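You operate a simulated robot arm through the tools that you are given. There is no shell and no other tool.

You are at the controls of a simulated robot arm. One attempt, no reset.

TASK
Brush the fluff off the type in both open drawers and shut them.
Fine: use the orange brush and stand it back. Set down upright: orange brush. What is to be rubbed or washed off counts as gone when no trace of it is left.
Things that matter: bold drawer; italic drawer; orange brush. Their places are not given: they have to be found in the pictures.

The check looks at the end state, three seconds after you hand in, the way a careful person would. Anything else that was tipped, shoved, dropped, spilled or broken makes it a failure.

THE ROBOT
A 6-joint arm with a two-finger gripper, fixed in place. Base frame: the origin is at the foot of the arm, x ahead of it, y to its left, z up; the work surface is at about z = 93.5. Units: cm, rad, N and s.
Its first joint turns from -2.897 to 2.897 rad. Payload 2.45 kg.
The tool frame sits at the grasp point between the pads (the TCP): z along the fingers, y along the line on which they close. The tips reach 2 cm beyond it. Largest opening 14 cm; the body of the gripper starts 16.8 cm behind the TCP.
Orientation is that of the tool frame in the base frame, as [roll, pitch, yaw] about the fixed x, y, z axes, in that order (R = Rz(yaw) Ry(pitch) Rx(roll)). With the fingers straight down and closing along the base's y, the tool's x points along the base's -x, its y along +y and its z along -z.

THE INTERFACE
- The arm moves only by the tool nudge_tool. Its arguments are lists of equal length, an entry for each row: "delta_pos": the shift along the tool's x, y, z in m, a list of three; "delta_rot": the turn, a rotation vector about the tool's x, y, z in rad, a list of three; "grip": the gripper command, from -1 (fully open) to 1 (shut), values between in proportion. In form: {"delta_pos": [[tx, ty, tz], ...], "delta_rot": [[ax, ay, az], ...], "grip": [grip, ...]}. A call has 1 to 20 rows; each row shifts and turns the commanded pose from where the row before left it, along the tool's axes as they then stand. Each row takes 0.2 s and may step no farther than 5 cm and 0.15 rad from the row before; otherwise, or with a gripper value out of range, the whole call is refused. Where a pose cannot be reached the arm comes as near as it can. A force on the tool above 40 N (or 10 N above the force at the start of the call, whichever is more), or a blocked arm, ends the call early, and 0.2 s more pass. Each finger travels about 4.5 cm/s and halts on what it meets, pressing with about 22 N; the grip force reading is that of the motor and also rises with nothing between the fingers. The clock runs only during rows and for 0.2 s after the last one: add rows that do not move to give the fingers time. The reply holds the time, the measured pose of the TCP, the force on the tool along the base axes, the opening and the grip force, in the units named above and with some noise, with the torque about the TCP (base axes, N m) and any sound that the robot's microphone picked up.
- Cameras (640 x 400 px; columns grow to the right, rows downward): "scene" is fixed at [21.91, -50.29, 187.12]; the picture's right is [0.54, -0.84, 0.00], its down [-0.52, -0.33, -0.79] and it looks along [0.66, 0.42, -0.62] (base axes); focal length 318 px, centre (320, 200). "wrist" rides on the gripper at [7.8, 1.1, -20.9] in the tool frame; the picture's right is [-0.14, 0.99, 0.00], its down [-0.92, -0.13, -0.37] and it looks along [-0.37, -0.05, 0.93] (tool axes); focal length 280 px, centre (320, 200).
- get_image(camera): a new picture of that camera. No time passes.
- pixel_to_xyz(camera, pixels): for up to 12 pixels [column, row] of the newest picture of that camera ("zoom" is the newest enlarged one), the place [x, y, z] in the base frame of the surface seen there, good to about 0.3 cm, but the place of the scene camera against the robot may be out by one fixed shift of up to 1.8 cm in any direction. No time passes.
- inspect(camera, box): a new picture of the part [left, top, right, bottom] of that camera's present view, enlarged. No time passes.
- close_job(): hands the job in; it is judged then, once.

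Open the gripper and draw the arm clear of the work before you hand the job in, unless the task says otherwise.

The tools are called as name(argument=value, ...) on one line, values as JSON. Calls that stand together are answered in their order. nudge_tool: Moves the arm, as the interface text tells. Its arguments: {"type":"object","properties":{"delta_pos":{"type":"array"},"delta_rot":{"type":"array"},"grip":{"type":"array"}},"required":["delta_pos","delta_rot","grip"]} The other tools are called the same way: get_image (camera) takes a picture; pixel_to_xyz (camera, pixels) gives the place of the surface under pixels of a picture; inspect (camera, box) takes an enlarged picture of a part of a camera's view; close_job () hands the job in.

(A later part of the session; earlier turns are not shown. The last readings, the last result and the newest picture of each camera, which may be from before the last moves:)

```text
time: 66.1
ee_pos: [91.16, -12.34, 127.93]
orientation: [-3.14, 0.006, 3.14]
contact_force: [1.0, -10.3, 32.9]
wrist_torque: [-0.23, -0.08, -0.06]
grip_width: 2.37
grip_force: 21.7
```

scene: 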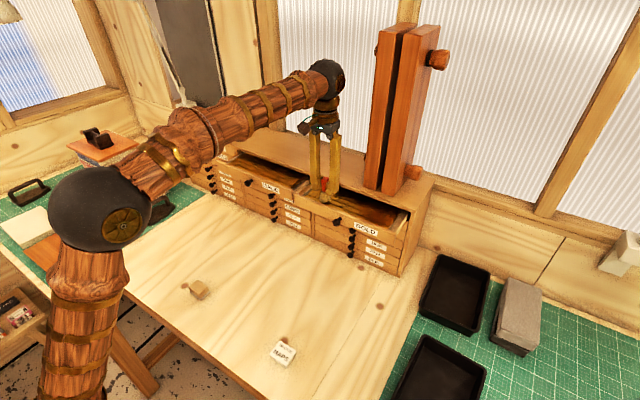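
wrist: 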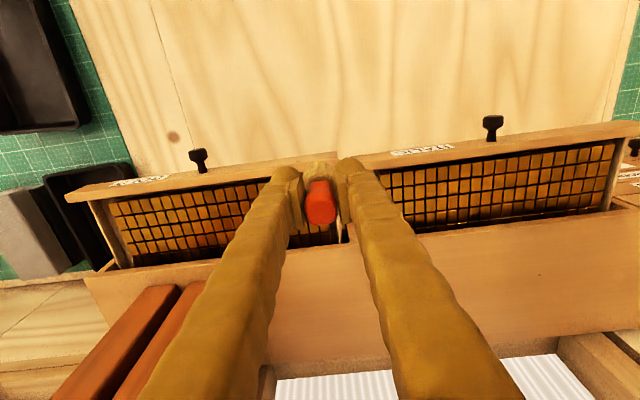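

33 N; I ease 0.5 mm and finish to y≈-8.5.

nudge_tool(delta_pos=[[0, 0.01, -0.0005], [0, 0.01, 0], [0, 0.01, 0], [0, 0.008, 0], [0, 0, -0.02], [0, 0, -0.03], [0, 0, 0]], delta_rot=[[0, 0, 0], [0, 0, 0], [0, 0, 0], [0, 0, 0], [0, 0, 0], [0, 0, 0], [0, 0, 0]], grip=[1, 1, 1, 1, 1, 1, 1])

get_image(camera="wrist")

inspect(camera="wrist", box=[100, 150, 270, 256])

inspect(camera="wrist", box=[440, 120, 640, 245])

inspect(camera="wrist", box=[270, 140, 370, 240])

```text
time: 67.7
ee_pos: [91.15, -8.54, 132.72]
orientation: [3.141, 0.004, 3.142]
contact_force: [-0.1, -0.7, -0.6]
wrist_torque: [-0.03, -0.02, 0.01]
grip_width: 2.38
grip_force: 22.8
```

```text
taken
```

wrist: 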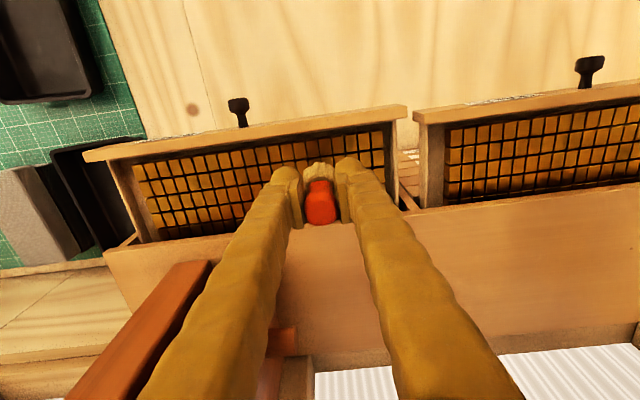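

```text
3.76 times, centred on (185, 203) of wrist
```

zoom: 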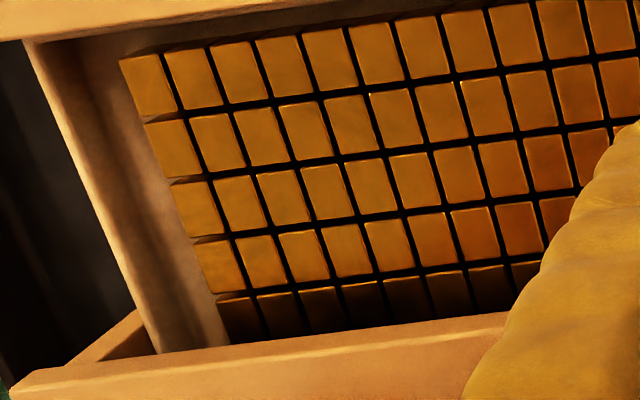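

```text
3.20 times, centred on (540, 182) of wrist
```

zoom: 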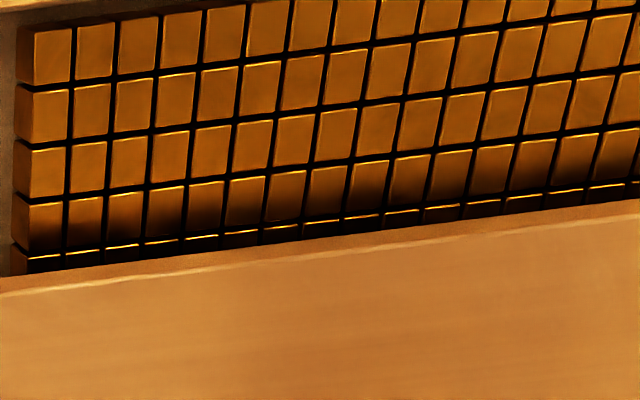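

```text
4.00 times, centred on (320, 190) of wrist
```

zoom: 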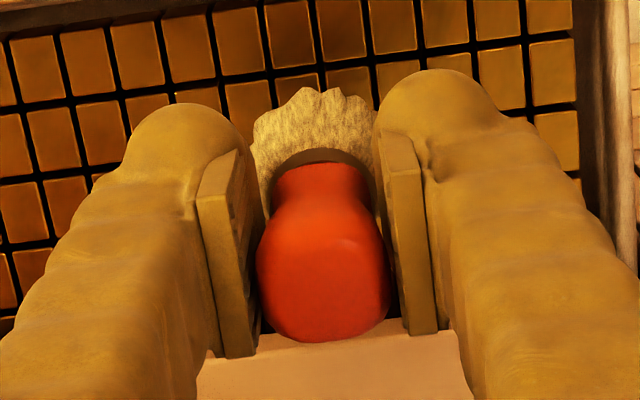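

Bold is clean. Now an extra pass in the italic drawer: I carry the brush to (93.8, 12.5).

nudge_tool(delta_pos=[[0, 0.042, -0.01], [0, 0.042, 0], [-0.01, 0.042, 0], [-0.01, 0.042, 0], [-0.007, 0.042, 0], [0, 0, 0.03], [0, 0, 0.02], [0, 0, 0.005], [0, 0, 0]], delta_rot=[[0, 0, 0], [0, 0, 0], [0, 0, 0], [0, 0, 0], [0, 0, 0], [0, 0, 0], [0, 0, 0], [0, 0, 0], [0, 0, 0]], grip=[1, 1, 1, 1, 1, 1, 1, 1, 1])

```text
time: 69.7
ee_pos: [93.83, 12.43, 128.36]
orientation: [-3.141, 0.006, 3.141]
contact_force: [-0.6, -0.2, -0.4]
wrist_torque: [0.02, 0.04, 0.05]
grip_width: 2.41
grip_force: 21.9
```

At (93.8,12.4,128.4). Lowering to touch.

nudge_tool(delta_pos=[[0, 0, 0.001], [0, 0, 0.001], [0, 0, 0.001], [0, 0, 0]], delta_rot=[[0, 0, 0], [0, 0, 0], [0, 0, 0], [0, 0, 0]], grip=[1, 1, 1, 1])

```text
time: 70.7
ee_pos: [93.96, 12.39, 128.03]
orientation: [-3.14, 0.005, 3.141]
contact_force: [-0.1, 0.4, 0.2]
wrist_torque: [-0.02, -0.01, 0.0]
grip_width: 2.4
grip_force: 21.7
```

Not touching yet; 1 mm at a time.

nudge_tool(delta_pos=[[0, 0, 0.001], [0, 0, 0]], delta_rot=[[0, 0, 0], [0, 0, 0]], grip=[1, 1])

```text
time: 71.3
ee_pos: [93.76, 12.5, 128.06]
orientation: [-3.14, 0.005, -3.14]
contact_force: [-0.5, -1.6, 2.6]
wrist_torque: [-0.05, 0.02, 0.03]
grip_width: 2.4
grip_force: 22.1
```

2.6 N: touching. I stroke +y with a little more pressure.

nudge_tool(delta_pos=[[0, 0.01, 0.0006], [0, 0.01, 0], [0, 0.01, 0], [0, 0.01, 0], [0, 0.01, 0]], delta_rot=[[0, 0, 0], [0, 0, 0], [0, 0, 0], [0, 0, 0], [0, 0, 0]], grip=[1, 1, 1, 1, 1])

```text
time: 72.5
ee_pos: [93.84, 17.43, 128.03]
orientation: [-3.141, 0.005, -3.141]
contact_force: [0.0, -4.8, 17.8]
wrist_torque: [-0.12, 0.05, 0.01]
grip_width: 2.38
grip_force: 22.3
```

17.8 N; continue.

nudge_tool(delta_pos=[[0, 0.01, 0], [0, 0.01, -0.0002], [0, 0.01, 0], [0, 0.01, -0.0002], [0, 0.01, 0]], delta_rot=[[0, 0, 0], [0, 0, 0], [0, 0, 0], [0, 0, 0], [0, 0, 0]], grip=[1, 1, 1, 1, 1])

```text
time: 73.7
ee_pos: [93.82, 22.26, 127.95]
orientation: [-3.142, 0.006, 3.141]
contact_force: [0.5, -7.6, 25.3]
wrist_torque: [-0.2, 0.0, 0.0]
grip_width: 2.42
grip_force: 21.8
```

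25 N; finish to y≈27.5, then lift and shift to x≈91.8 for a return.

nudge_tool(delta_pos=[[0, 0.01, -0.0003], [0, 0.01, 0], [0, 0.01, 0], [0, 0.01, 0], [0, 0.01, 0], [0, 0, -0.01], [0.018, 0, 0], [0, 0, 0.0085], [0, 0, 0]], delta_rot=[[0, 0, 0], [0, 0, 0], [0, 0, 0], [0, 0, 0], [0, 0, 0], [0, 0, 0], [0, 0, 0], [0, 0, 0], [0, 0, 0]], grip=[1, 1, 1, 1, 1, 1, 1, 1, 1])

```text
time: 75.7
ee_pos: [92.11, 27.5, 128.18]
orientation: [-3.141, 0.005, -3.141]
contact_force: [0.4, 0.0, -1.1]
wrist_torque: [0.01, 0.02, 0.01]
grip_width: 2.4
grip_force: 21.6
```

At (92.1, 27.5, 128.2); lowering to touch.

nudge_tool(delta_pos=[[0, 0, 0.001], [0, 0, 0.001], [0, 0, 0]], delta_rot=[[0, 0, 0], [0, 0, 0], [0, 0, 0]], grip=[1, 1, 1])

```text
time: 76.5
ee_pos: [92.0, 27.36, 128.14]
orientation: [3.14, 0.006, 3.141]
contact_force: [-0.3, 0.2, -0.8]
wrist_torque: [-0.01, -0.01, -0.02]
grip_width: 2.39
grip_force: 22.6
```

Not yet; 1 mm more.

nudge_tool(delta_pos=[[0, 0, 0.001], [0, 0, 0]], delta_rot=[[0, 0, 0], [0, 0, 0]], grip=[1, 1])

```text
time: 77.1
ee_pos: [92.06, 27.45, 127.88]
orientation: [3.141, 0.008, 3.141]
contact_force: [0.8, -0.2, 12.6]
wrist_torque: [0.04, 0.04, 0.03]
grip_width: 2.39
grip_force: 22.0
```

12.6 N; stroke -y.

nudge_tool(delta_pos=[[0, -0.01, 0], [0, -0.01, 0], [0, -0.01, 0], [0, -0.01, 0], [0, -0.01, 0]], delta_rot=[[0, 0, 0], [0, 0, 0], [0, 0, 0], [0, 0, 0], [0, 0, 0]], grip=[1, 1, 1, 1, 1])

```text
time: 78.2
ee_pos: [91.86, 23.06, 127.94]
orientation: [-3.141, 0.007, 3.141]
contact_force: [0.2, -2.7, 9.1]
wrist_torque: [-0.23, 0.14, 0.05]
grip_width: 2.41
grip_force: 22.0
stopped in row 5: the force on the tool passed its limit at 42 N (the readings are from after the stop); the commanded pose is now the measured one
```

Stopped by a 42 N spike; relaxed to 9 N. Continue -y.

nudge_tool(delta_pos=[[0, -0.01, 0], [0, -0.01, 0], [0, -0.01, 0], [0, -0.01, 0]], delta_rot=[[0, 0, 0], [0, 0, 0], [0, 0, 0], [0, 0, 0]], grip=[1, 1, 1, 1])

```text
time: 79.2
ee_pos: [91.82, 19.11, 127.94]
orientation: [-3.141, 0.008, 3.141]
contact_force: [0.1, 3.8, 14.1]
wrist_torque: [0.07, 0.05, 0.02]
grip_width: 2.4
grip_force: 21.9
```

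14 N; continue -y to about 13, then lift.

nudge_tool(delta_pos=[[0, -0.01, 0], [0, -0.01, 0], [0, -0.01, 0], [0, -0.01, 0], [0, -0.01, 0], [0, -0.01, 0]], delta_rot=[[0, 0, 0], [0, 0, 0], [0, 0, 0], [0, 0, 0], [0, 0, 0], [0, 0, 0]], grip=[1, 1, 1, 1, 1, 1])

```text
time: 80.7
ee_pos: [91.97, 13.14, 127.9]
orientation: [-3.142, 0.006, -3.141]
contact_force: [-1.6, 8.5, 28.9]
wrist_torque: [0.21, 0.03, 0.01]
grip_width: 2.39
grip_force: 21.3
```

Done brushing; I lift and retreat toward the brush's home, then re-inspect.

nudge_tool(delta_pos=[[0, 0, -0.02], [0, 0, -0.04], [0, 0, -0.03], [0.04, -0.01, 0], [0.04, -0.012, 0], [0.04, -0.012, 0], [0.04, -0.012, 0], [0, 0, 0]], delta_rot=[[0, 0, 0], [0, 0, 0], [0, 0, 0], [0, 0, 0], [0, 0, 0], [0, 0, 0], [0, 0, 0], [0, 0, 0]], grip=[1, 1, 1, 1, 1, 1, 1, 1])

get_image(camera="wrist")

get_image(camera="scene")

inspect(camera="scene", box=[300, 165, 420, 240])

inspect(camera="scene", box=[210, 135, 330, 210])

inspect(camera="wrist", box=[260, 140, 380, 240])

```text
time: 82.5
ee_pos: [76.01, 8.2, 136.98]
orientation: [-3.14, 0.007, -3.141]
contact_force: [0.2, -1.0, -0.1]
wrist_torque: [-0.02, -0.03, 0.01]
grip_width: 2.4
grip_force: 22.1
```

```text
taken
```

wrist: 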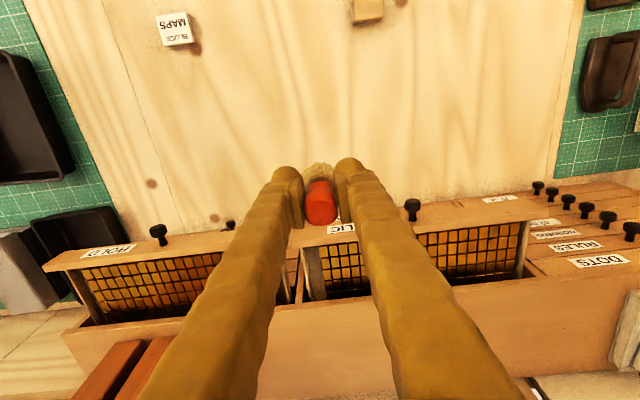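

```text
taken
```

scene: 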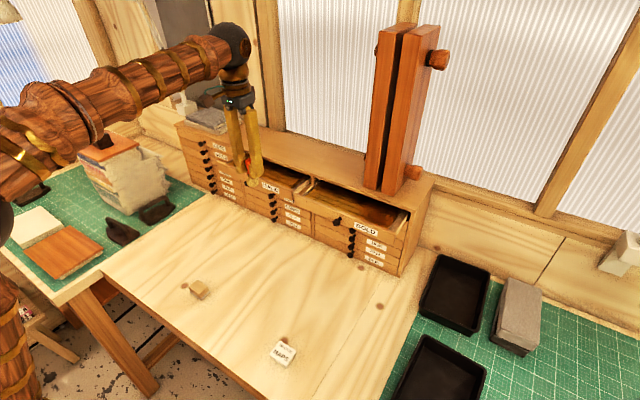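

```text
5.33 times, centred on (360, 202) of scene
```

zoom: 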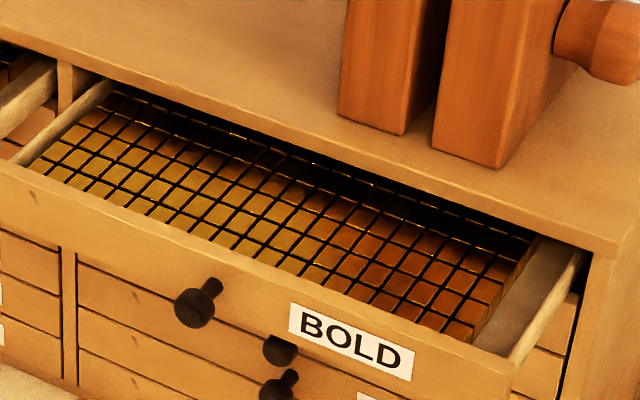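

```text
5.33 times, centred on (270, 172) of scene
```

zoom: 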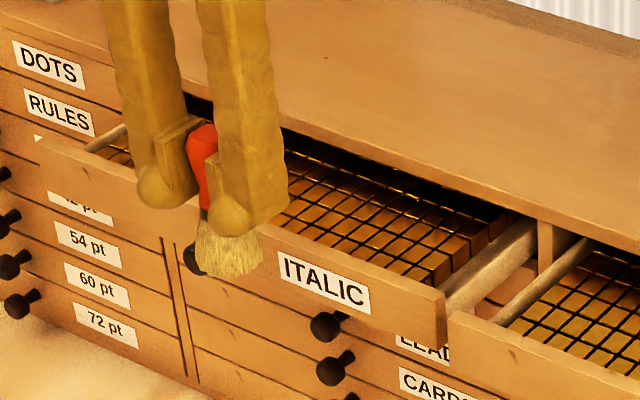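

```text
4.00 times, centred on (320, 190) of wrist
```

zoom: 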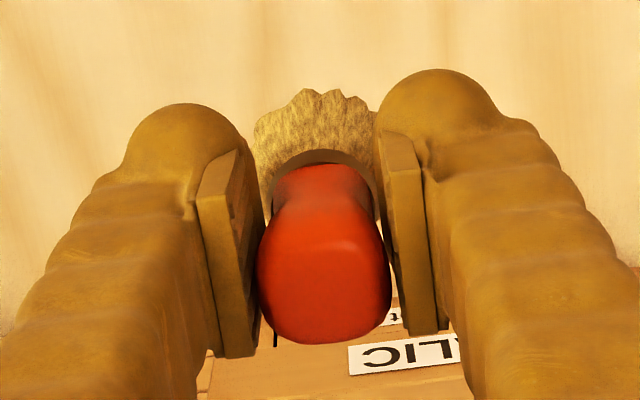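

Both drawers look clean; the brush sits nearly vertical in the grip. I carry it back over its home (56.9, 2.15) and lower to z≈103.

nudge_tool(delta_pos=[[0.0382, -0.0121, 0], [0.0382, -0.0121, 0], [0.0382, -0.0121, 0], [0.0382, -0.0121, 0], [0.0382, -0.0121, 0], [0, 0, 0.045], [0, 0, 0.045], [0, 0, 0.045], [0, 0, 0.045], [0, 0, 0.045], [0, 0, 0.045], [0, 0, 0.045], [0, 0, 0.025], [0, 0, 0]], delta_rot=[[0, 0, 0], [0, 0, 0], [0, 0, 0], [0, 0, 0], [0, 0, 0], [0, 0, 0], [0, 0, 0], [0, 0, 0], [0, 0, 0], [0, 0, 0], [0, 0, 0], [0, 0, 0], [0, 0, 0], [0, 0, 0]], grip=[1, 1, 1, 1, 1, 1, 1, 1, 1, 1, 1, 1, 1, 1])

get_image(camera="wrist")

inspect(camera="scene", box=[180, 250, 300, 325])

```text
time: 85.5
ee_pos: [57.1, 2.48, 102.61]
orientation: [-3.141, 0.007, -3.141]
contact_force: [0.6, 0.0, 1.0]
wrist_torque: [-0.01, 0.02, 0.03]
grip_width: 2.37
grip_force: 22.4
```

```text
taken
```

wrist: 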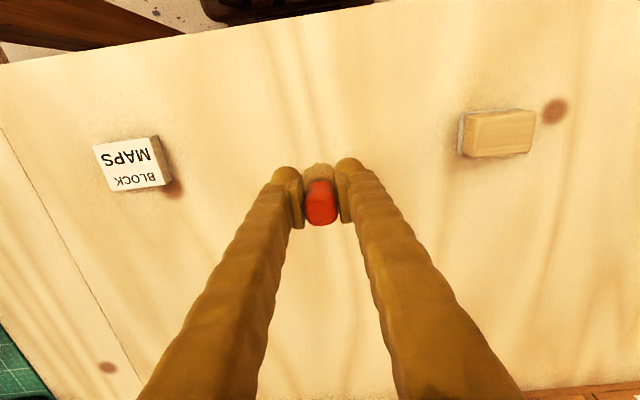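

```text
5.33 times, centred on (240, 288) of scene
```

zoom: 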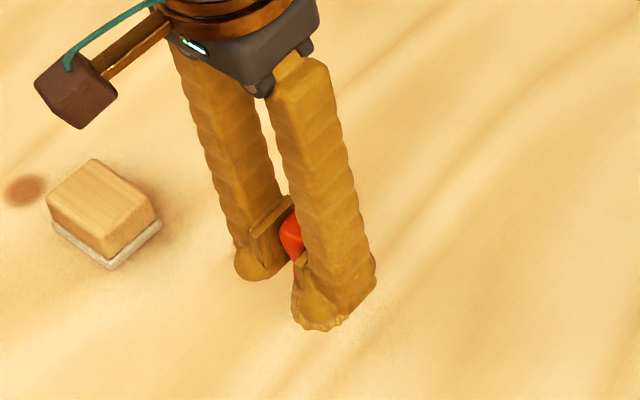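

I'm at (57.1, 2.5, 102.6) with the bristles ~3 cm above the table. I lower to z≈99.9 with slower steps near contact.

nudge_tool(delta_pos=[[0.001, -0.002, 0.01], [0, 0, 0.01], [0, 0, 0.005], [0, 0, 0.002], [0, 0, 0.001], [0, 0, 0]], delta_rot=[[0, 0, 0], [0, 0, 0], [0, 0, 0], [0, 0, 0], [0, 0, 0], [0, 0, 0]], grip=[1, 1, 1, 1, 1, 1])

```text
time: 86.8
ee_pos: [57.04, 2.21, 99.86]
orientation: [-3.141, 0.007, 3.14]
contact_force: [0.3, 0.3, -1.3]
wrist_torque: [-0.01, 0.0, -0.02]
grip_width: 2.37
grip_force: 22.2
```

No contact at 99.86; lowering in 1 mm steps.

nudge_tool(delta_pos=[[0, 0, 0.001], [0, 0, 0.001], [0, 0, 0.001], [0, 0, 0]], delta_rot=[[0, 0, 0], [0, 0, 0], [0, 0, 0], [0, 0, 0]], grip=[1, 1, 1, 1])

```text
time: 87.8
ee_pos: [56.99, 2.22, 99.4]
orientation: [-3.141, 0.008, 3.141]
contact_force: [0.5, 0.0, -0.7]
wrist_torque: [-0.01, -0.01, 0.0]
grip_width: 2.4
grip_force: 21.7
```

Still free at 99.4; continue.

nudge_tool(delta_pos=[[0, 0, 0.001], [0, 0, 0.001], [0, 0, 0]], delta_rot=[[0, 0, 0], [0, 0, 0], [0, 0, 0]], grip=[1, 1, 1])

inspect(camera="scene", box=[210, 275, 270, 325])

```text
time: 88.7
ee_pos: [56.87, 2.18, 99.32]
orientation: [-3.141, 0.008, 3.141]
contact_force: [-0.6, -0.4, -0.2]
wrist_torque: [-0.01, -0.01, 0.01]
grip_width: 2.42
grip_force: 22.5
```

```text
8.00 times, centred on (240, 300) of scene
```

zoom: 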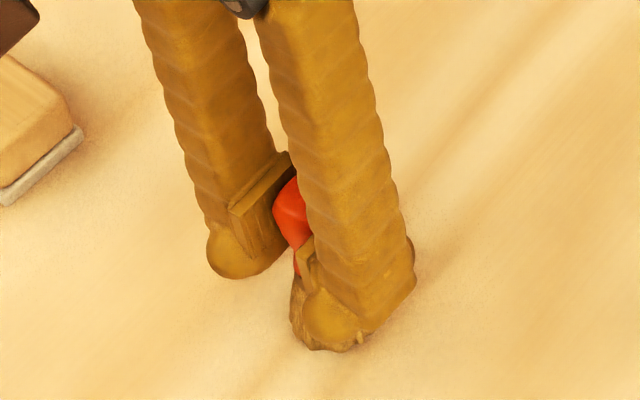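

Near the table but still free; another 2 mm.

nudge_tool(delta_pos=[[0, 0, 0.001], [0, 0, 0.001], [0, 0, 0]], delta_rot=[[0, 0, 0], [0, 0, 0], [0, 0, 0]], grip=[1, 1, 1])

```text
time: 89.5
ee_pos: [57.04, 2.31, 99.18]
orientation: [-3.142, 0.008, -3.14]
contact_force: [-4.5, 3.7, 24.1]
wrist_torque: [0.09, 0.34, -0.02]
grip_width: 2.41
grip_force: 22.4
```

The bristles stand on the table (24 N). I ease 0.6 mm and open the gripper gradually.

nudge_tool(delta_pos=[[0, 0, -0.0006], [0, 0, 0], [0, 0, 0], [0, 0, 0], [0, 0, 0], [0, 0, 0], [0, 0, 0]], delta_rot=[[0, 0, 0], [0, 0, 0], [0, 0, 0], [0, 0, 0], [0, 0, 0], [0, 0, 0], [0, 0, 0]], grip=[1, 0.66, 0.62, 0.55, 0.45, 0.3, 0.2])

get_image(camera="wrist")

inspect(camera="wrist", box=[260, 140, 380, 240])

inspect(camera="scene", box=[210, 275, 270, 325])

```text
time: 91.0
ee_pos: [57.05, 2.18, 99.31]
orientation: [3.141, 0.008, -3.14]
contact_force: [-0.1, -0.3, 0.3]
wrist_torque: [-0.02, 0.02, -0.01]
grip_width: 5.61
grip_force: 0.2
```

```text
taken
```

wrist: 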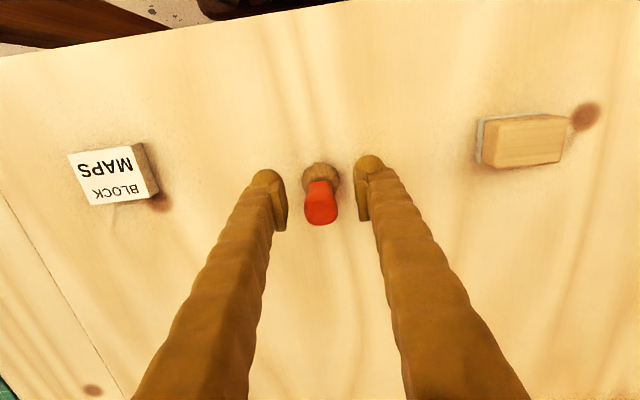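

```text
4.00 times, centred on (320, 190) of wrist
```

zoom: 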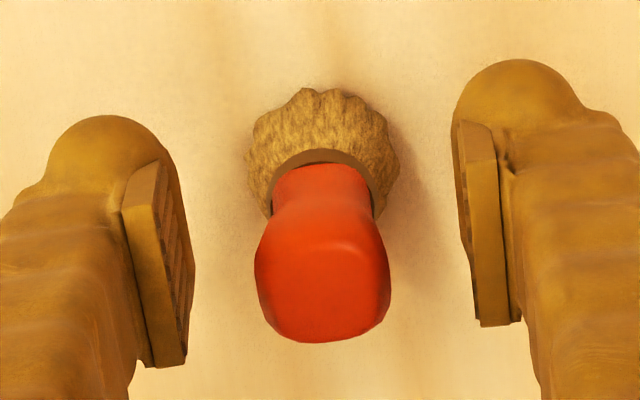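

```text
8.00 times, centred on (240, 300) of scene
```

zoom: 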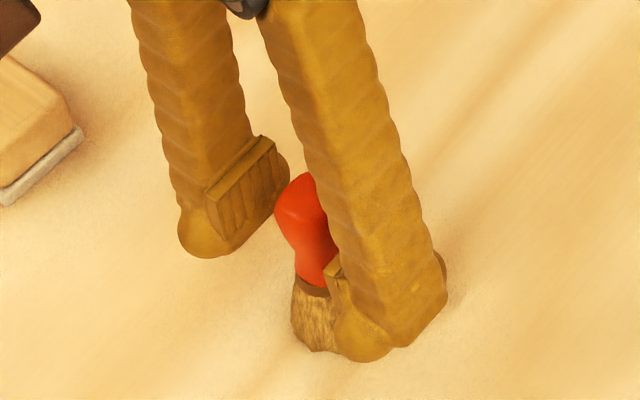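

The brush stands free and upright. I raise the gripper straight up, opening a little more, and check.

nudge_tool(delta_pos=[[0, 0, 0], [0, 0, 0], [0, 0, -0.01], [0, 0, -0.03], [0, 0, -0.045], [0, 0, -0.045], [0, 0, -0.045], [0, 0, -0.045], [0, 0, -0.045], [0, 0, 0]], delta_rot=[[0, 0, 0], [0, 0, 0], [0, 0, 0], [0, 0, 0], [0, 0, 0], [0, 0, 0], [0, 0, 0], [0, 0, 0], [0, 0, 0], [0, 0, 0]], grip=[-0.2, -0.2, -0.2, -0.2, -0.2, -0.2, -0.2, -0.2, -0.2, -0.2])

get_image(camera="wrist")

inspect(camera="scene", box=[216, 290, 264, 326])

```text
time: 93.2
ee_pos: [56.36, 2.0, 125.85]
orientation: [-3.141, 0.007, 3.141]
contact_force: [0.3, 0.7, 0.3]
wrist_torque: [-0.01, 0.0, 0.01]
grip_width: 8.42
grip_force: 0.0
```

```text
taken
```

wrist: 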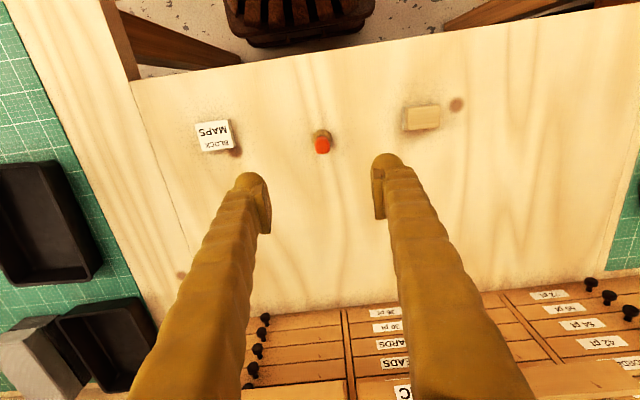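

```text
11.11 times, centred on (240, 308) of scene
```

zoom: 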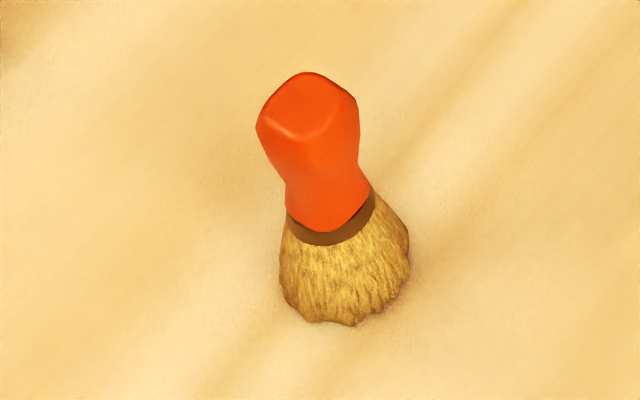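

The brush stands upright at its old place. Next, shut the drawers: I measure the knobs, including the lower ones, to choose the push height.

inspect(camera="scene", box=[230, 170, 390, 270])

pixel_to_xyz(camera="zoom", pixels=[[68, 58], [172, 100], [180, 130], [180, 160], [428, 206], [492, 244], [488, 272], [485, 305], [480, 337], [130, 80], [520, 235], [420, 245]])

pixel_to_xyz(camera="wrist", pixels=[[265, 317], [260, 334], [258, 350], [252, 369], [592, 283], [610, 297], [630, 311]])

```text
4.00 times, centred on (310, 220) of scene
```

zoom: 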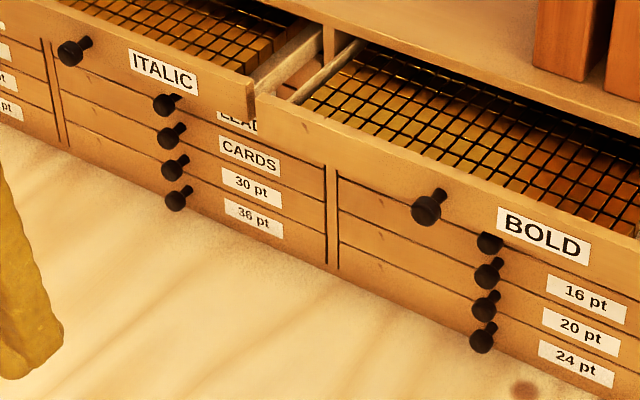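

```text
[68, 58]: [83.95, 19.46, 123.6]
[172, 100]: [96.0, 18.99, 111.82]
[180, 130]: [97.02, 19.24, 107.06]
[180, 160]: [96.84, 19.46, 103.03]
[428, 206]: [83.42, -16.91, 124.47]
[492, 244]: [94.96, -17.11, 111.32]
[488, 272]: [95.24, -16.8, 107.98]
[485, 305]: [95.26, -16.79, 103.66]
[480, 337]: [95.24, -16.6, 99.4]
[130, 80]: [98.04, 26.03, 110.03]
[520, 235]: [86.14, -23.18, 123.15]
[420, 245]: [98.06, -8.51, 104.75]
```

```text
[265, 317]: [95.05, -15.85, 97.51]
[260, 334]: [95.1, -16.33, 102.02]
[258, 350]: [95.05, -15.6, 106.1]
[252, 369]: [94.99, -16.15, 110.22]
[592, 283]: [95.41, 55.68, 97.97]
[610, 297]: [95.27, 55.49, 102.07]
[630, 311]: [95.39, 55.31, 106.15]
```

Closed knobs stand at x≈95 and next-lower knobs well below; the open knobs are at z≈122.4. I close the gripper and move in front of the italic knob at (78, 19.6, 122.8).

nudge_tool(delta_pos=[[0, 0, -0.02], [-0.031, 0.0252, 0], [-0.031, 0.0252, 0], [-0.031, 0.0252, 0], [-0.031, 0.0252, 0], [-0.031, 0.0252, 0], [-0.031, 0.0252, 0], [-0.031, 0.0252, 0], [0, 0, 0.025], [0, 0, 0.025], [0, 0, 0], [0, 0, 0]], delta_rot=[[0, 0, 0], [0, 0, 0], [0, 0, 0], [0, 0, 0], [0, 0, 0], [0, 0, 0], [0, 0, 0], [0, 0, 0], [0, 0, 0], [0, 0, 0], [0, 0, 0], [0, 0, 0]], grip=[1, 1, 1, 1, 1, 1, 1, 1, 1, 1, 1, 1])

get_image(camera="wrist")

inspect(camera="scene", box=[200, 130, 320, 210])

```text
time: 95.8
ee_pos: [78.3, 19.97, 122.8]
orientation: [-3.141, 0.007, 3.141]
contact_force: [-0.1, 0.1, 0.8]
wrist_torque: [0.02, -0.03, 0.01]
grip_width: 0.0
grip_force: 21.2
```

```text
taken
```

wrist: 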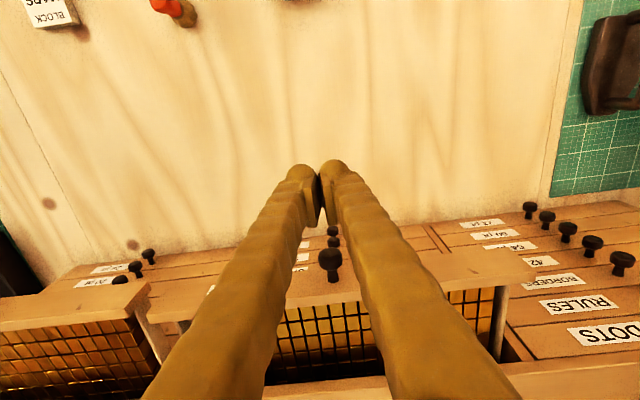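

```text
5.00 times, centred on (260, 170) of scene
```

zoom: 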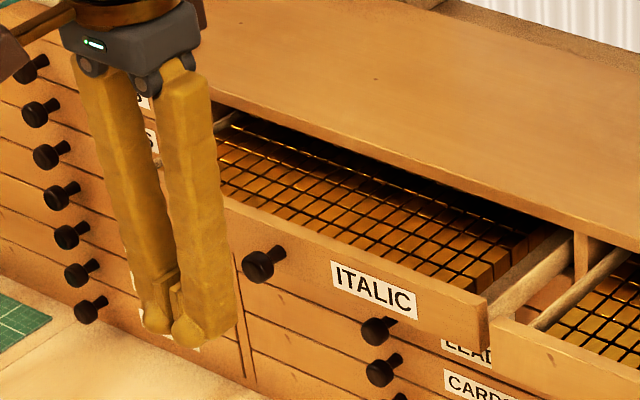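

The fingers are in front of the italic knob (wrist (330,262)). I measure the knob precisely.

pixel_to_xyz(camera="wrist", pixels=[[330, 252], [330, 262], [320, 258], [341, 258], [331, 275], [334, 243], [332, 230], [332, 300], [360, 285], [123, 277], [135, 266], [148, 254]])

inspect(camera="wrist", box=[280, 200, 400, 300])

```text
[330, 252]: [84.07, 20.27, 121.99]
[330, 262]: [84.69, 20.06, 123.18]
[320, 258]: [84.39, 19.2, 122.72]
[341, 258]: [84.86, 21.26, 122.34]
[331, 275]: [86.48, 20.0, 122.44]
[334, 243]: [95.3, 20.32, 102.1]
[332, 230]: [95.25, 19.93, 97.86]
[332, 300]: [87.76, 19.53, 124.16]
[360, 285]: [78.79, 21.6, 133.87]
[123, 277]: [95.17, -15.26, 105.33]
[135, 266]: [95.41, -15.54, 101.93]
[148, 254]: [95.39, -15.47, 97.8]
```

```text
4.00 times, centred on (340, 250) of wrist
```

zoom: 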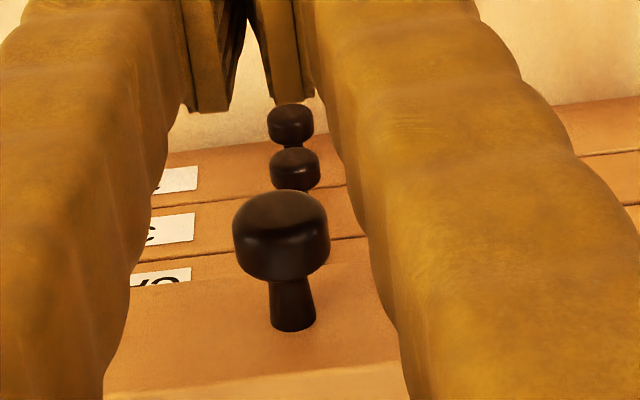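

Knob front is at x≈84.0, y≈20.2, z≈122.2. I push forward in +x: first approach and begin pushing.

nudge_tool(delta_pos=[[-0.015, 0.002, 0.001], [-0.015, 0, 0], [-0.01, 0, 0], [-0.01, 0, 0], [-0.01, 0, 0], [-0.01, 0, 0], [0, 0, 0]], delta_rot=[[0, 0, 0], [0, 0, 0], [0, 0, 0], [0, 0, 0], [0, 0, 0], [0, 0, 0], [0, 0, 0]], grip=[1, 1, 1, 1, 1, 1, 1])

get_image(camera="scene")

inspect(camera="scene", box=[200, 130, 320, 210])

```text
time: 97.5
ee_pos: [85.55, 20.19, 122.79]
orientation: [3.142, 0.009, 3.141]
contact_force: [0.6, -0.1, 0.2]
wrist_torque: [0.0, 0.01, -0.02]
grip_width: 0.0
grip_force: 22.1
```

```text
taken
```

scene: 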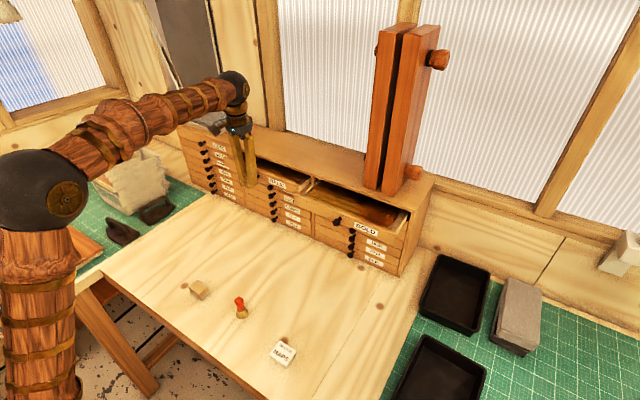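

```text
5.00 times, centred on (260, 170) of scene
```

zoom: 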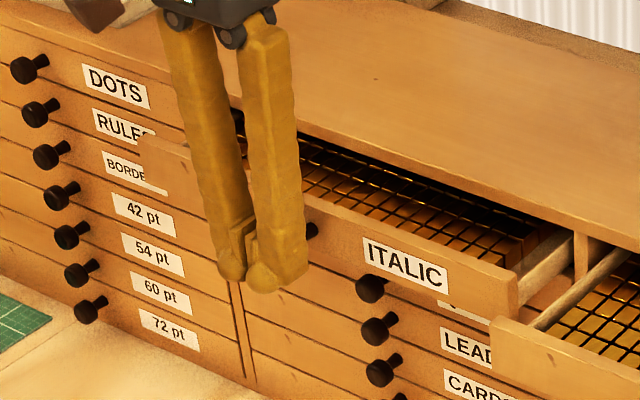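

The drawer slides in easily. I continue pushing about 7 cm.

nudge_tool(delta_pos=[[-0.01, 0, 0], [-0.01, 0, 0], [-0.01, 0, 0], [-0.01, 0, 0], [-0.01, 0, 0], [-0.01, 0, 0], [-0.007, 0, 0], [0, 0, 0]], delta_rot=[[0, 0, 0], [0, 0, 0], [0, 0, 0], [0, 0, 0], [0, 0, 0], [0, 0, 0], [0, 0, 0], [0, 0, 0]], grip=[1, 1, 1, 1, 1, 1, 1, 1])

inspect(camera="scene", box=[200, 130, 320, 210])

```text
time: 99.2
ee_pos: [92.12, 20.09, 123.01]
orientation: [3.142, 0.006, 3.141]
contact_force: [0.6, 0.4, 0.1]
wrist_torque: [0.0, 0.01, -0.01]
grip_width: 0.0
grip_force: 22.2
```

```text
5.00 times, centred on (260, 170) of scene
```

zoom: 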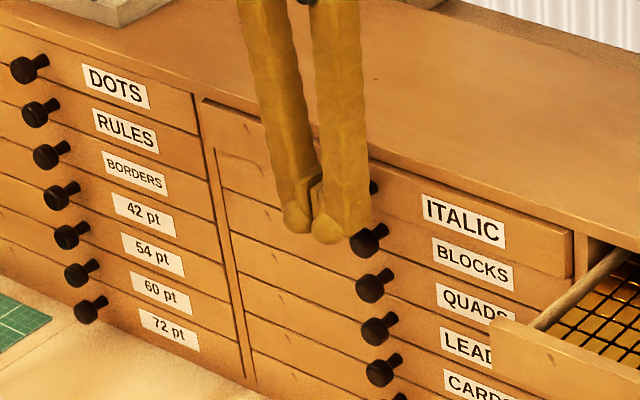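

Nearly shut: the ITALIC front still protrudes slightly. I push on in small steps until it stops.

nudge_tool(delta_pos=[[-0.004, 0, 0], [-0.003, 0, 0], [-0.003, 0, 0], [-0.002, 0, 0], [-0.002, 0, 0], [0, 0, 0]], delta_rot=[[0, 0, 0], [0, 0, 0], [0, 0, 0], [0, 0, 0], [0, 0, 0], [0, 0, 0]], grip=[1, 1, 1, 1, 1, 1])

inspect(camera="scene", box=[200, 130, 320, 210])

```text
time: 100.2
ee_pos: [92.96, 20.12, 122.97]
orientation: [-3.14, 0.002, 3.14]
contact_force: [-14.0, 0.9, 2.7]
wrist_torque: [0.0, 0.06, -0.09]
grip_width: 0.59
grip_force: 29.6
stopped in row 4: the force on the tool passed its limit at 48 N (the readings are from after the stop); the commanded pose is now the measured one
```

```text
5.00 times, centred on (260, 170) of scene
```

zoom: 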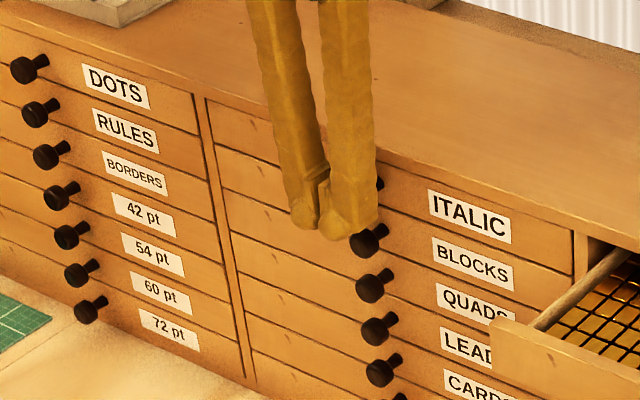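

It hit its stop (48 N) and ITALIC is flush with BLOCKS below. I back off and move in front of the bold knob.

nudge_tool(delta_pos=[[0.005, 0, 0], [0.02, 0, 0], [0.04, 0, 0], [0.045, 0, 0], [0.045, 0, 0], [0, 0, 0]], delta_rot=[[0, 0, 0], [0, 0, 0], [0, 0, 0], [0, 0, 0], [0, 0, 0], [0, 0, 0]], grip=[1, 1, 1, 1, 1, 1])

inspect(camera="scene", box=[200, 130, 320, 210])

get_image(camera="wrist")

```text
time: 101.6
ee_pos: [77.55, 20.22, 123.05]
orientation: [-3.141, 0.0, 3.142]
contact_force: [0.1, -0.7, -0.3]
wrist_torque: [0.02, 0.03, -0.01]
grip_width: 0.0
grip_force: 29.2
```

```text
5.00 times, centred on (260, 170) of scene
```

zoom: 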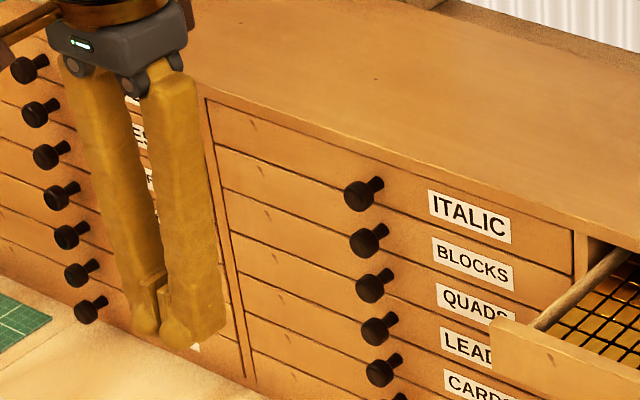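

```text
taken
```

wrist: 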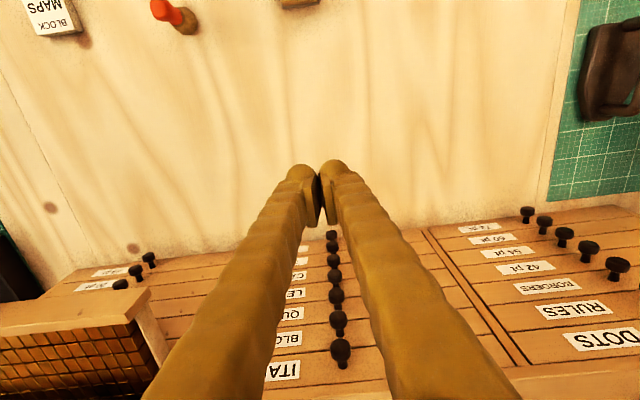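

Italic is shut with its knob in line. I move along -y at x≈77.5 to y≈-15.7 in front of the bold knob.

nudge_tool(delta_pos=[[0, -0.0448, 0], [0, -0.0448, 0], [0, -0.0448, 0], [0, -0.0448, 0], [0, -0.0448, 0], [0, -0.0448, 0], [0, -0.0448, 0], [0, -0.0448, 0], [0, 0, 0]], delta_rot=[[0, 0, 0], [0, 0, 0], [0, 0, 0], [0, 0, 0], [0, 0, 0], [0, 0, 0], [0, 0, 0], [0, 0, 0], [0, 0, 0]], grip=[1, 1, 1, 1, 1, 1, 1, 1, 1])

get_image(camera="wrist")

get_image(camera="scene")

```text
time: 103.6
ee_pos: [77.52, -15.72, 122.66]
orientation: [-3.141, 0.002, -3.14]
contact_force: [-0.2, 0.0, -0.6]
wrist_torque: [0.04, 0.0, 0.01]
grip_width: 0.0
grip_force: 29.4
```

```text
taken
```

wrist: 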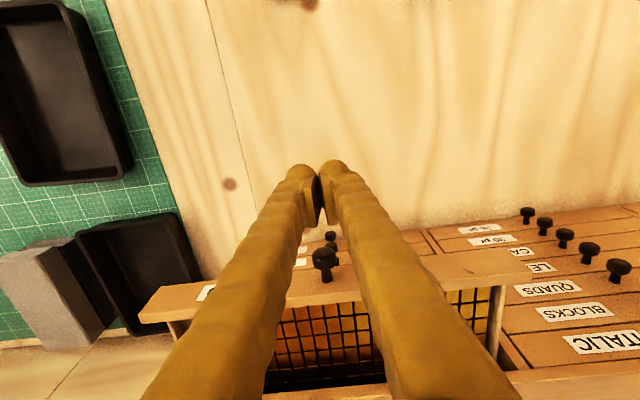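

```text
taken
```

scene: 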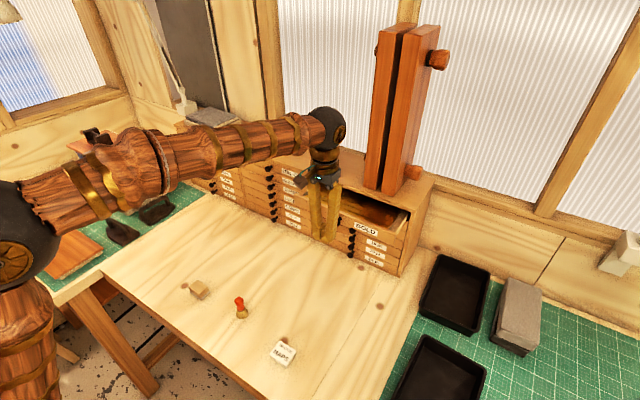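

I'm in front of the bold knob (wrist (325,260)); I measure it to centre the push.

pixel_to_xyz(camera="wrist", pixels=[[325, 252], [325, 262], [316, 258], [335, 258], [326, 277], [331, 237], [619, 265], [589, 245], [565, 234]])

```text
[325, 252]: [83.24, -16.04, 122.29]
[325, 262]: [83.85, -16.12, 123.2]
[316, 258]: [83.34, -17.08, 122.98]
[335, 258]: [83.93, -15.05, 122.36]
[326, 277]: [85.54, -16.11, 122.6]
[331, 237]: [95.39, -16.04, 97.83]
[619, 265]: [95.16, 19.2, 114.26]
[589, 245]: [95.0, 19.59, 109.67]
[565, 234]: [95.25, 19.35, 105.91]
```

Knob front is at (83.2, -16.05). I shift -0.3 cm in y and push +x.

nudge_tool(delta_pos=[[-0.015, -0.003, 0], [-0.015, 0, 0], [-0.01, 0, 0], [-0.01, 0, 0], [-0.01, 0, 0], [-0.01, 0, 0], [-0.01, 0, 0], [-0.01, 0, 0], [-0.01, 0, 0], [-0.01, 0, 0], [0, 0, 0]], delta_rot=[[0, 0, 0], [0, 0, 0], [0, 0, 0], [0, 0, 0], [0, 0, 0], [0, 0, 0], [0, 0, 0], [0, 0, 0], [0, 0, 0], [0, 0, 0], [0, 0, 0]], grip=[1, 1, 1, 1, 1, 1, 1, 1, 1, 1, 1])

inspect(camera="scene", box=[280, 60, 450, 270])

```text
time: 106.0
ee_pos: [88.62, -15.91, 122.9]
orientation: [-3.14, 0.002, -3.14]
contact_force: [0.1, 0.4, -0.2]
wrist_torque: [0.01, -0.01, 0.03]
grip_width: 0.01
grip_force: 29.1
```

```text
1.90 times, centred on (365, 165) of scene
```

zoom: 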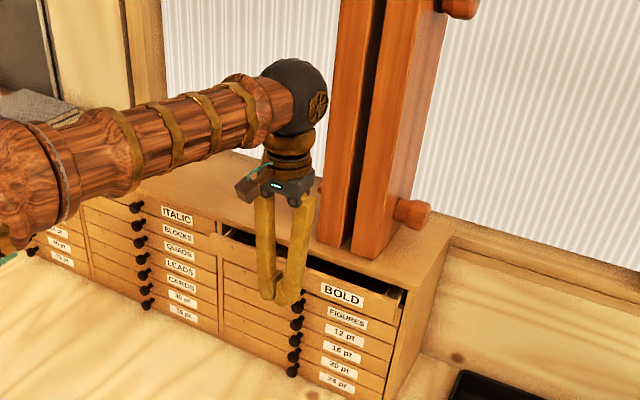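

The bold drawer is sliding in; about 4 cm remain. I continue more slowly.

nudge_tool(delta_pos=[[-0.01, 0, 0], [-0.01, 0, 0], [-0.01, 0, 0], [-0.005, 0, 0], [-0.004, 0, 0], [-0.003, 0, 0], [-0.002, 0, 0], [-0.002, 0, 0], [0, 0, 0]], delta_rot=[[0, 0, 0], [0, 0, 0], [0, 0, 0], [0, 0, 0], [0, 0, 0], [0, 0, 0], [0, 0, 0], [0, 0, 0], [0, 0, 0]], grip=[1, 1, 1, 1, 1, 1, 1, 1, 1])

inspect(camera="scene", box=[280, 130, 440, 270])

```text
time: 108.0
ee_pos: [93.04, -16.2, 122.79]
orientation: [-3.142, -0.003, -3.141]
contact_force: [-12.5, 0.8, 1.0]
wrist_torque: [-0.1, 0.11, -0.1]
grip_width: 0.58
grip_force: 29.7
stopped in row 9: the force on the tool passed its limit at 42 N (the readings are from after the stop); the commanded pose is now the measured one
```

```text
2.86 times, centred on (360, 200) of scene
```

zoom: 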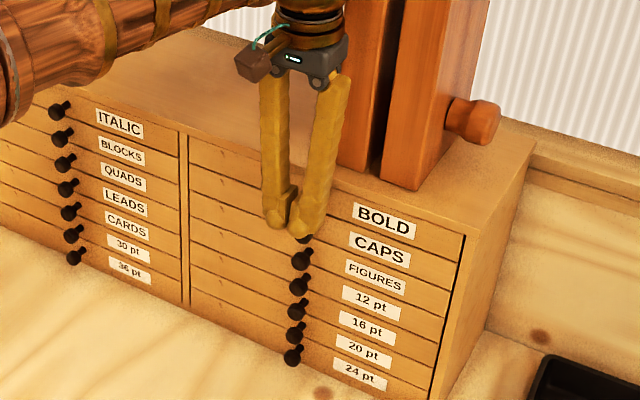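

Bold is flush at its stop (42 N). I back off in -x, rise, and draw the arm clear, opening the gripper.

nudge_tool(delta_pos=[[0.005, 0, 0], [0.02, 0, 0], [0.04, 0, 0], [0.04, 0, 0], [0.02, 0, -0.04], [0.02, 0.02, -0.04], [0.02, 0.03, -0.03], [0.02, 0.03, -0.03], [0.02, 0.03, -0.03], [0, 0.03, -0.03], [0, 0, 0], [0, 0, 0], [0, 0, 0]], delta_rot=[[0, 0, 0], [0, 0, 0], [0, 0, 0], [0, 0, 0], [0, 0, 0], [0, 0, 0], [0, 0, 0], [0, 0, 0], [0, 0, 0], [0, 0, 0], [0, 0, 0], [0, 0, 0], [0, 0, 0]], grip=[1, 1, 1, 1, 1, 0, -1, -1, -1, -1, -1, -1, -1])

get_image(camera="scene")

get_image(camera="wrist")

inspect(camera="scene", box=[180, 110, 440, 275])

inspect(camera="scene", box=[170, 260, 330, 380])

```text
time: 110.8
ee_pos: [72.45, -1.81, 142.79]
orientation: [-3.141, -0.003, -3.142]
contact_force: [-0.7, -0.1, 0.3]
wrist_torque: [-0.03, 0.0, 0.03]
grip_width: 13.98
grip_force: 0.1
```

```text
taken
```

scene: 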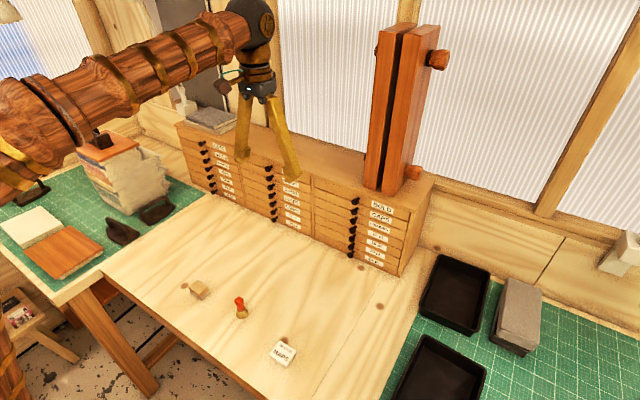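

```text
taken
```

wrist: 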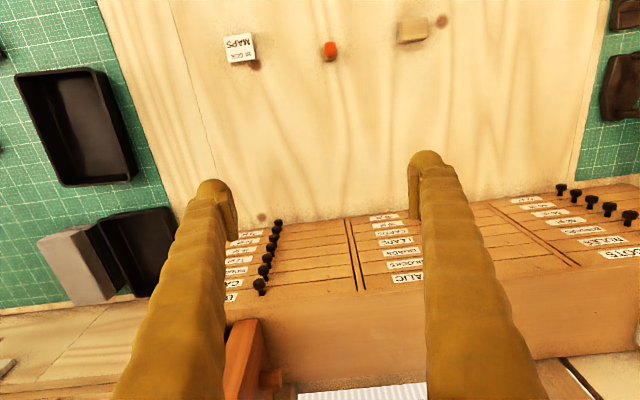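

```text
2.42 times, centred on (310, 192) of scene
```

zoom: 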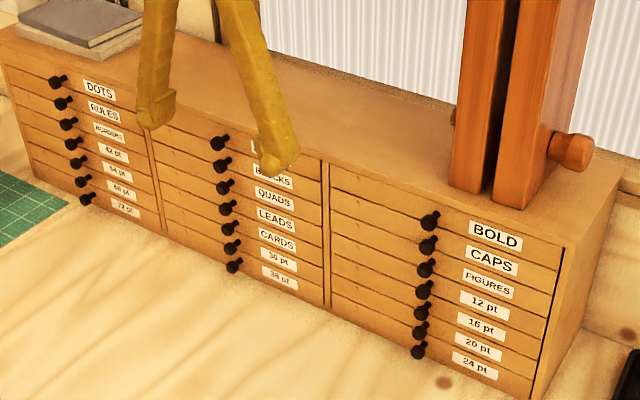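

```text
3.33 times, centred on (250, 320) of scene
```

zoom: 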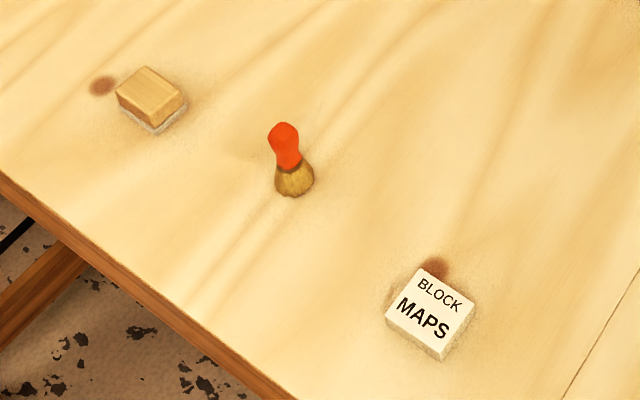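

All drawers appear flush and the brush stands upright. I draw the arm back further to see the italic drawer unobstructed.

nudge_tool(delta_pos=[[0.04, 0, -0.01], [0.04, 0, -0.01], [0.04, 0, -0.01], [0.04, 0, 0], [0, 0, 0], [0, 0, 0]], delta_rot=[[0, 0, 0], [0, 0, 0], [0, 0, 0], [0, 0, 0], [0, 0, 0], [0, 0, 0]], grip=[-1, -1, -1, -1, -1, -1])

get_image(camera="scene")

inspect(camera="scene", box=[180, 110, 440, 275])

get_image(camera="wrist")

```text
time: 112.2
ee_pos: [56.58, -2.12, 146.08]
orientation: [-3.14, -0.003, -3.141]
contact_force: [-0.2, -0.2, 0.1]
wrist_torque: [0.03, -0.01, 0.0]
grip_width: 13.98
grip_force: 0.1
```

```text
taken
```

scene: 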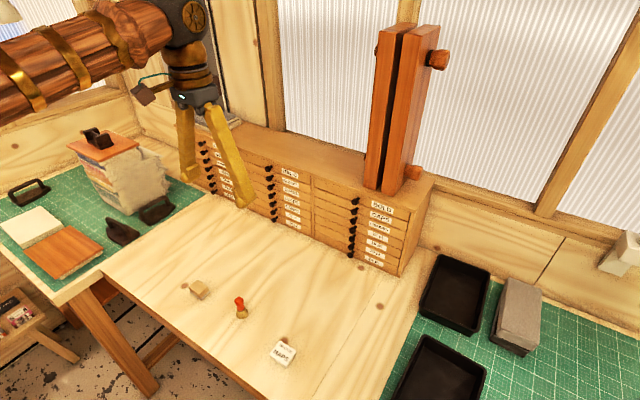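

```text
2.42 times, centred on (310, 192) of scene
```

zoom: 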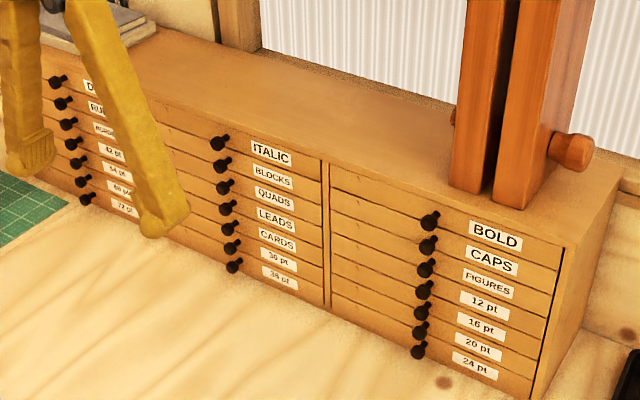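

```text
taken
```

wrist: 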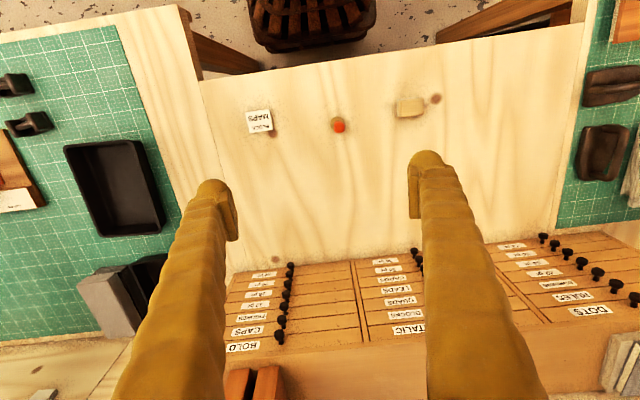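

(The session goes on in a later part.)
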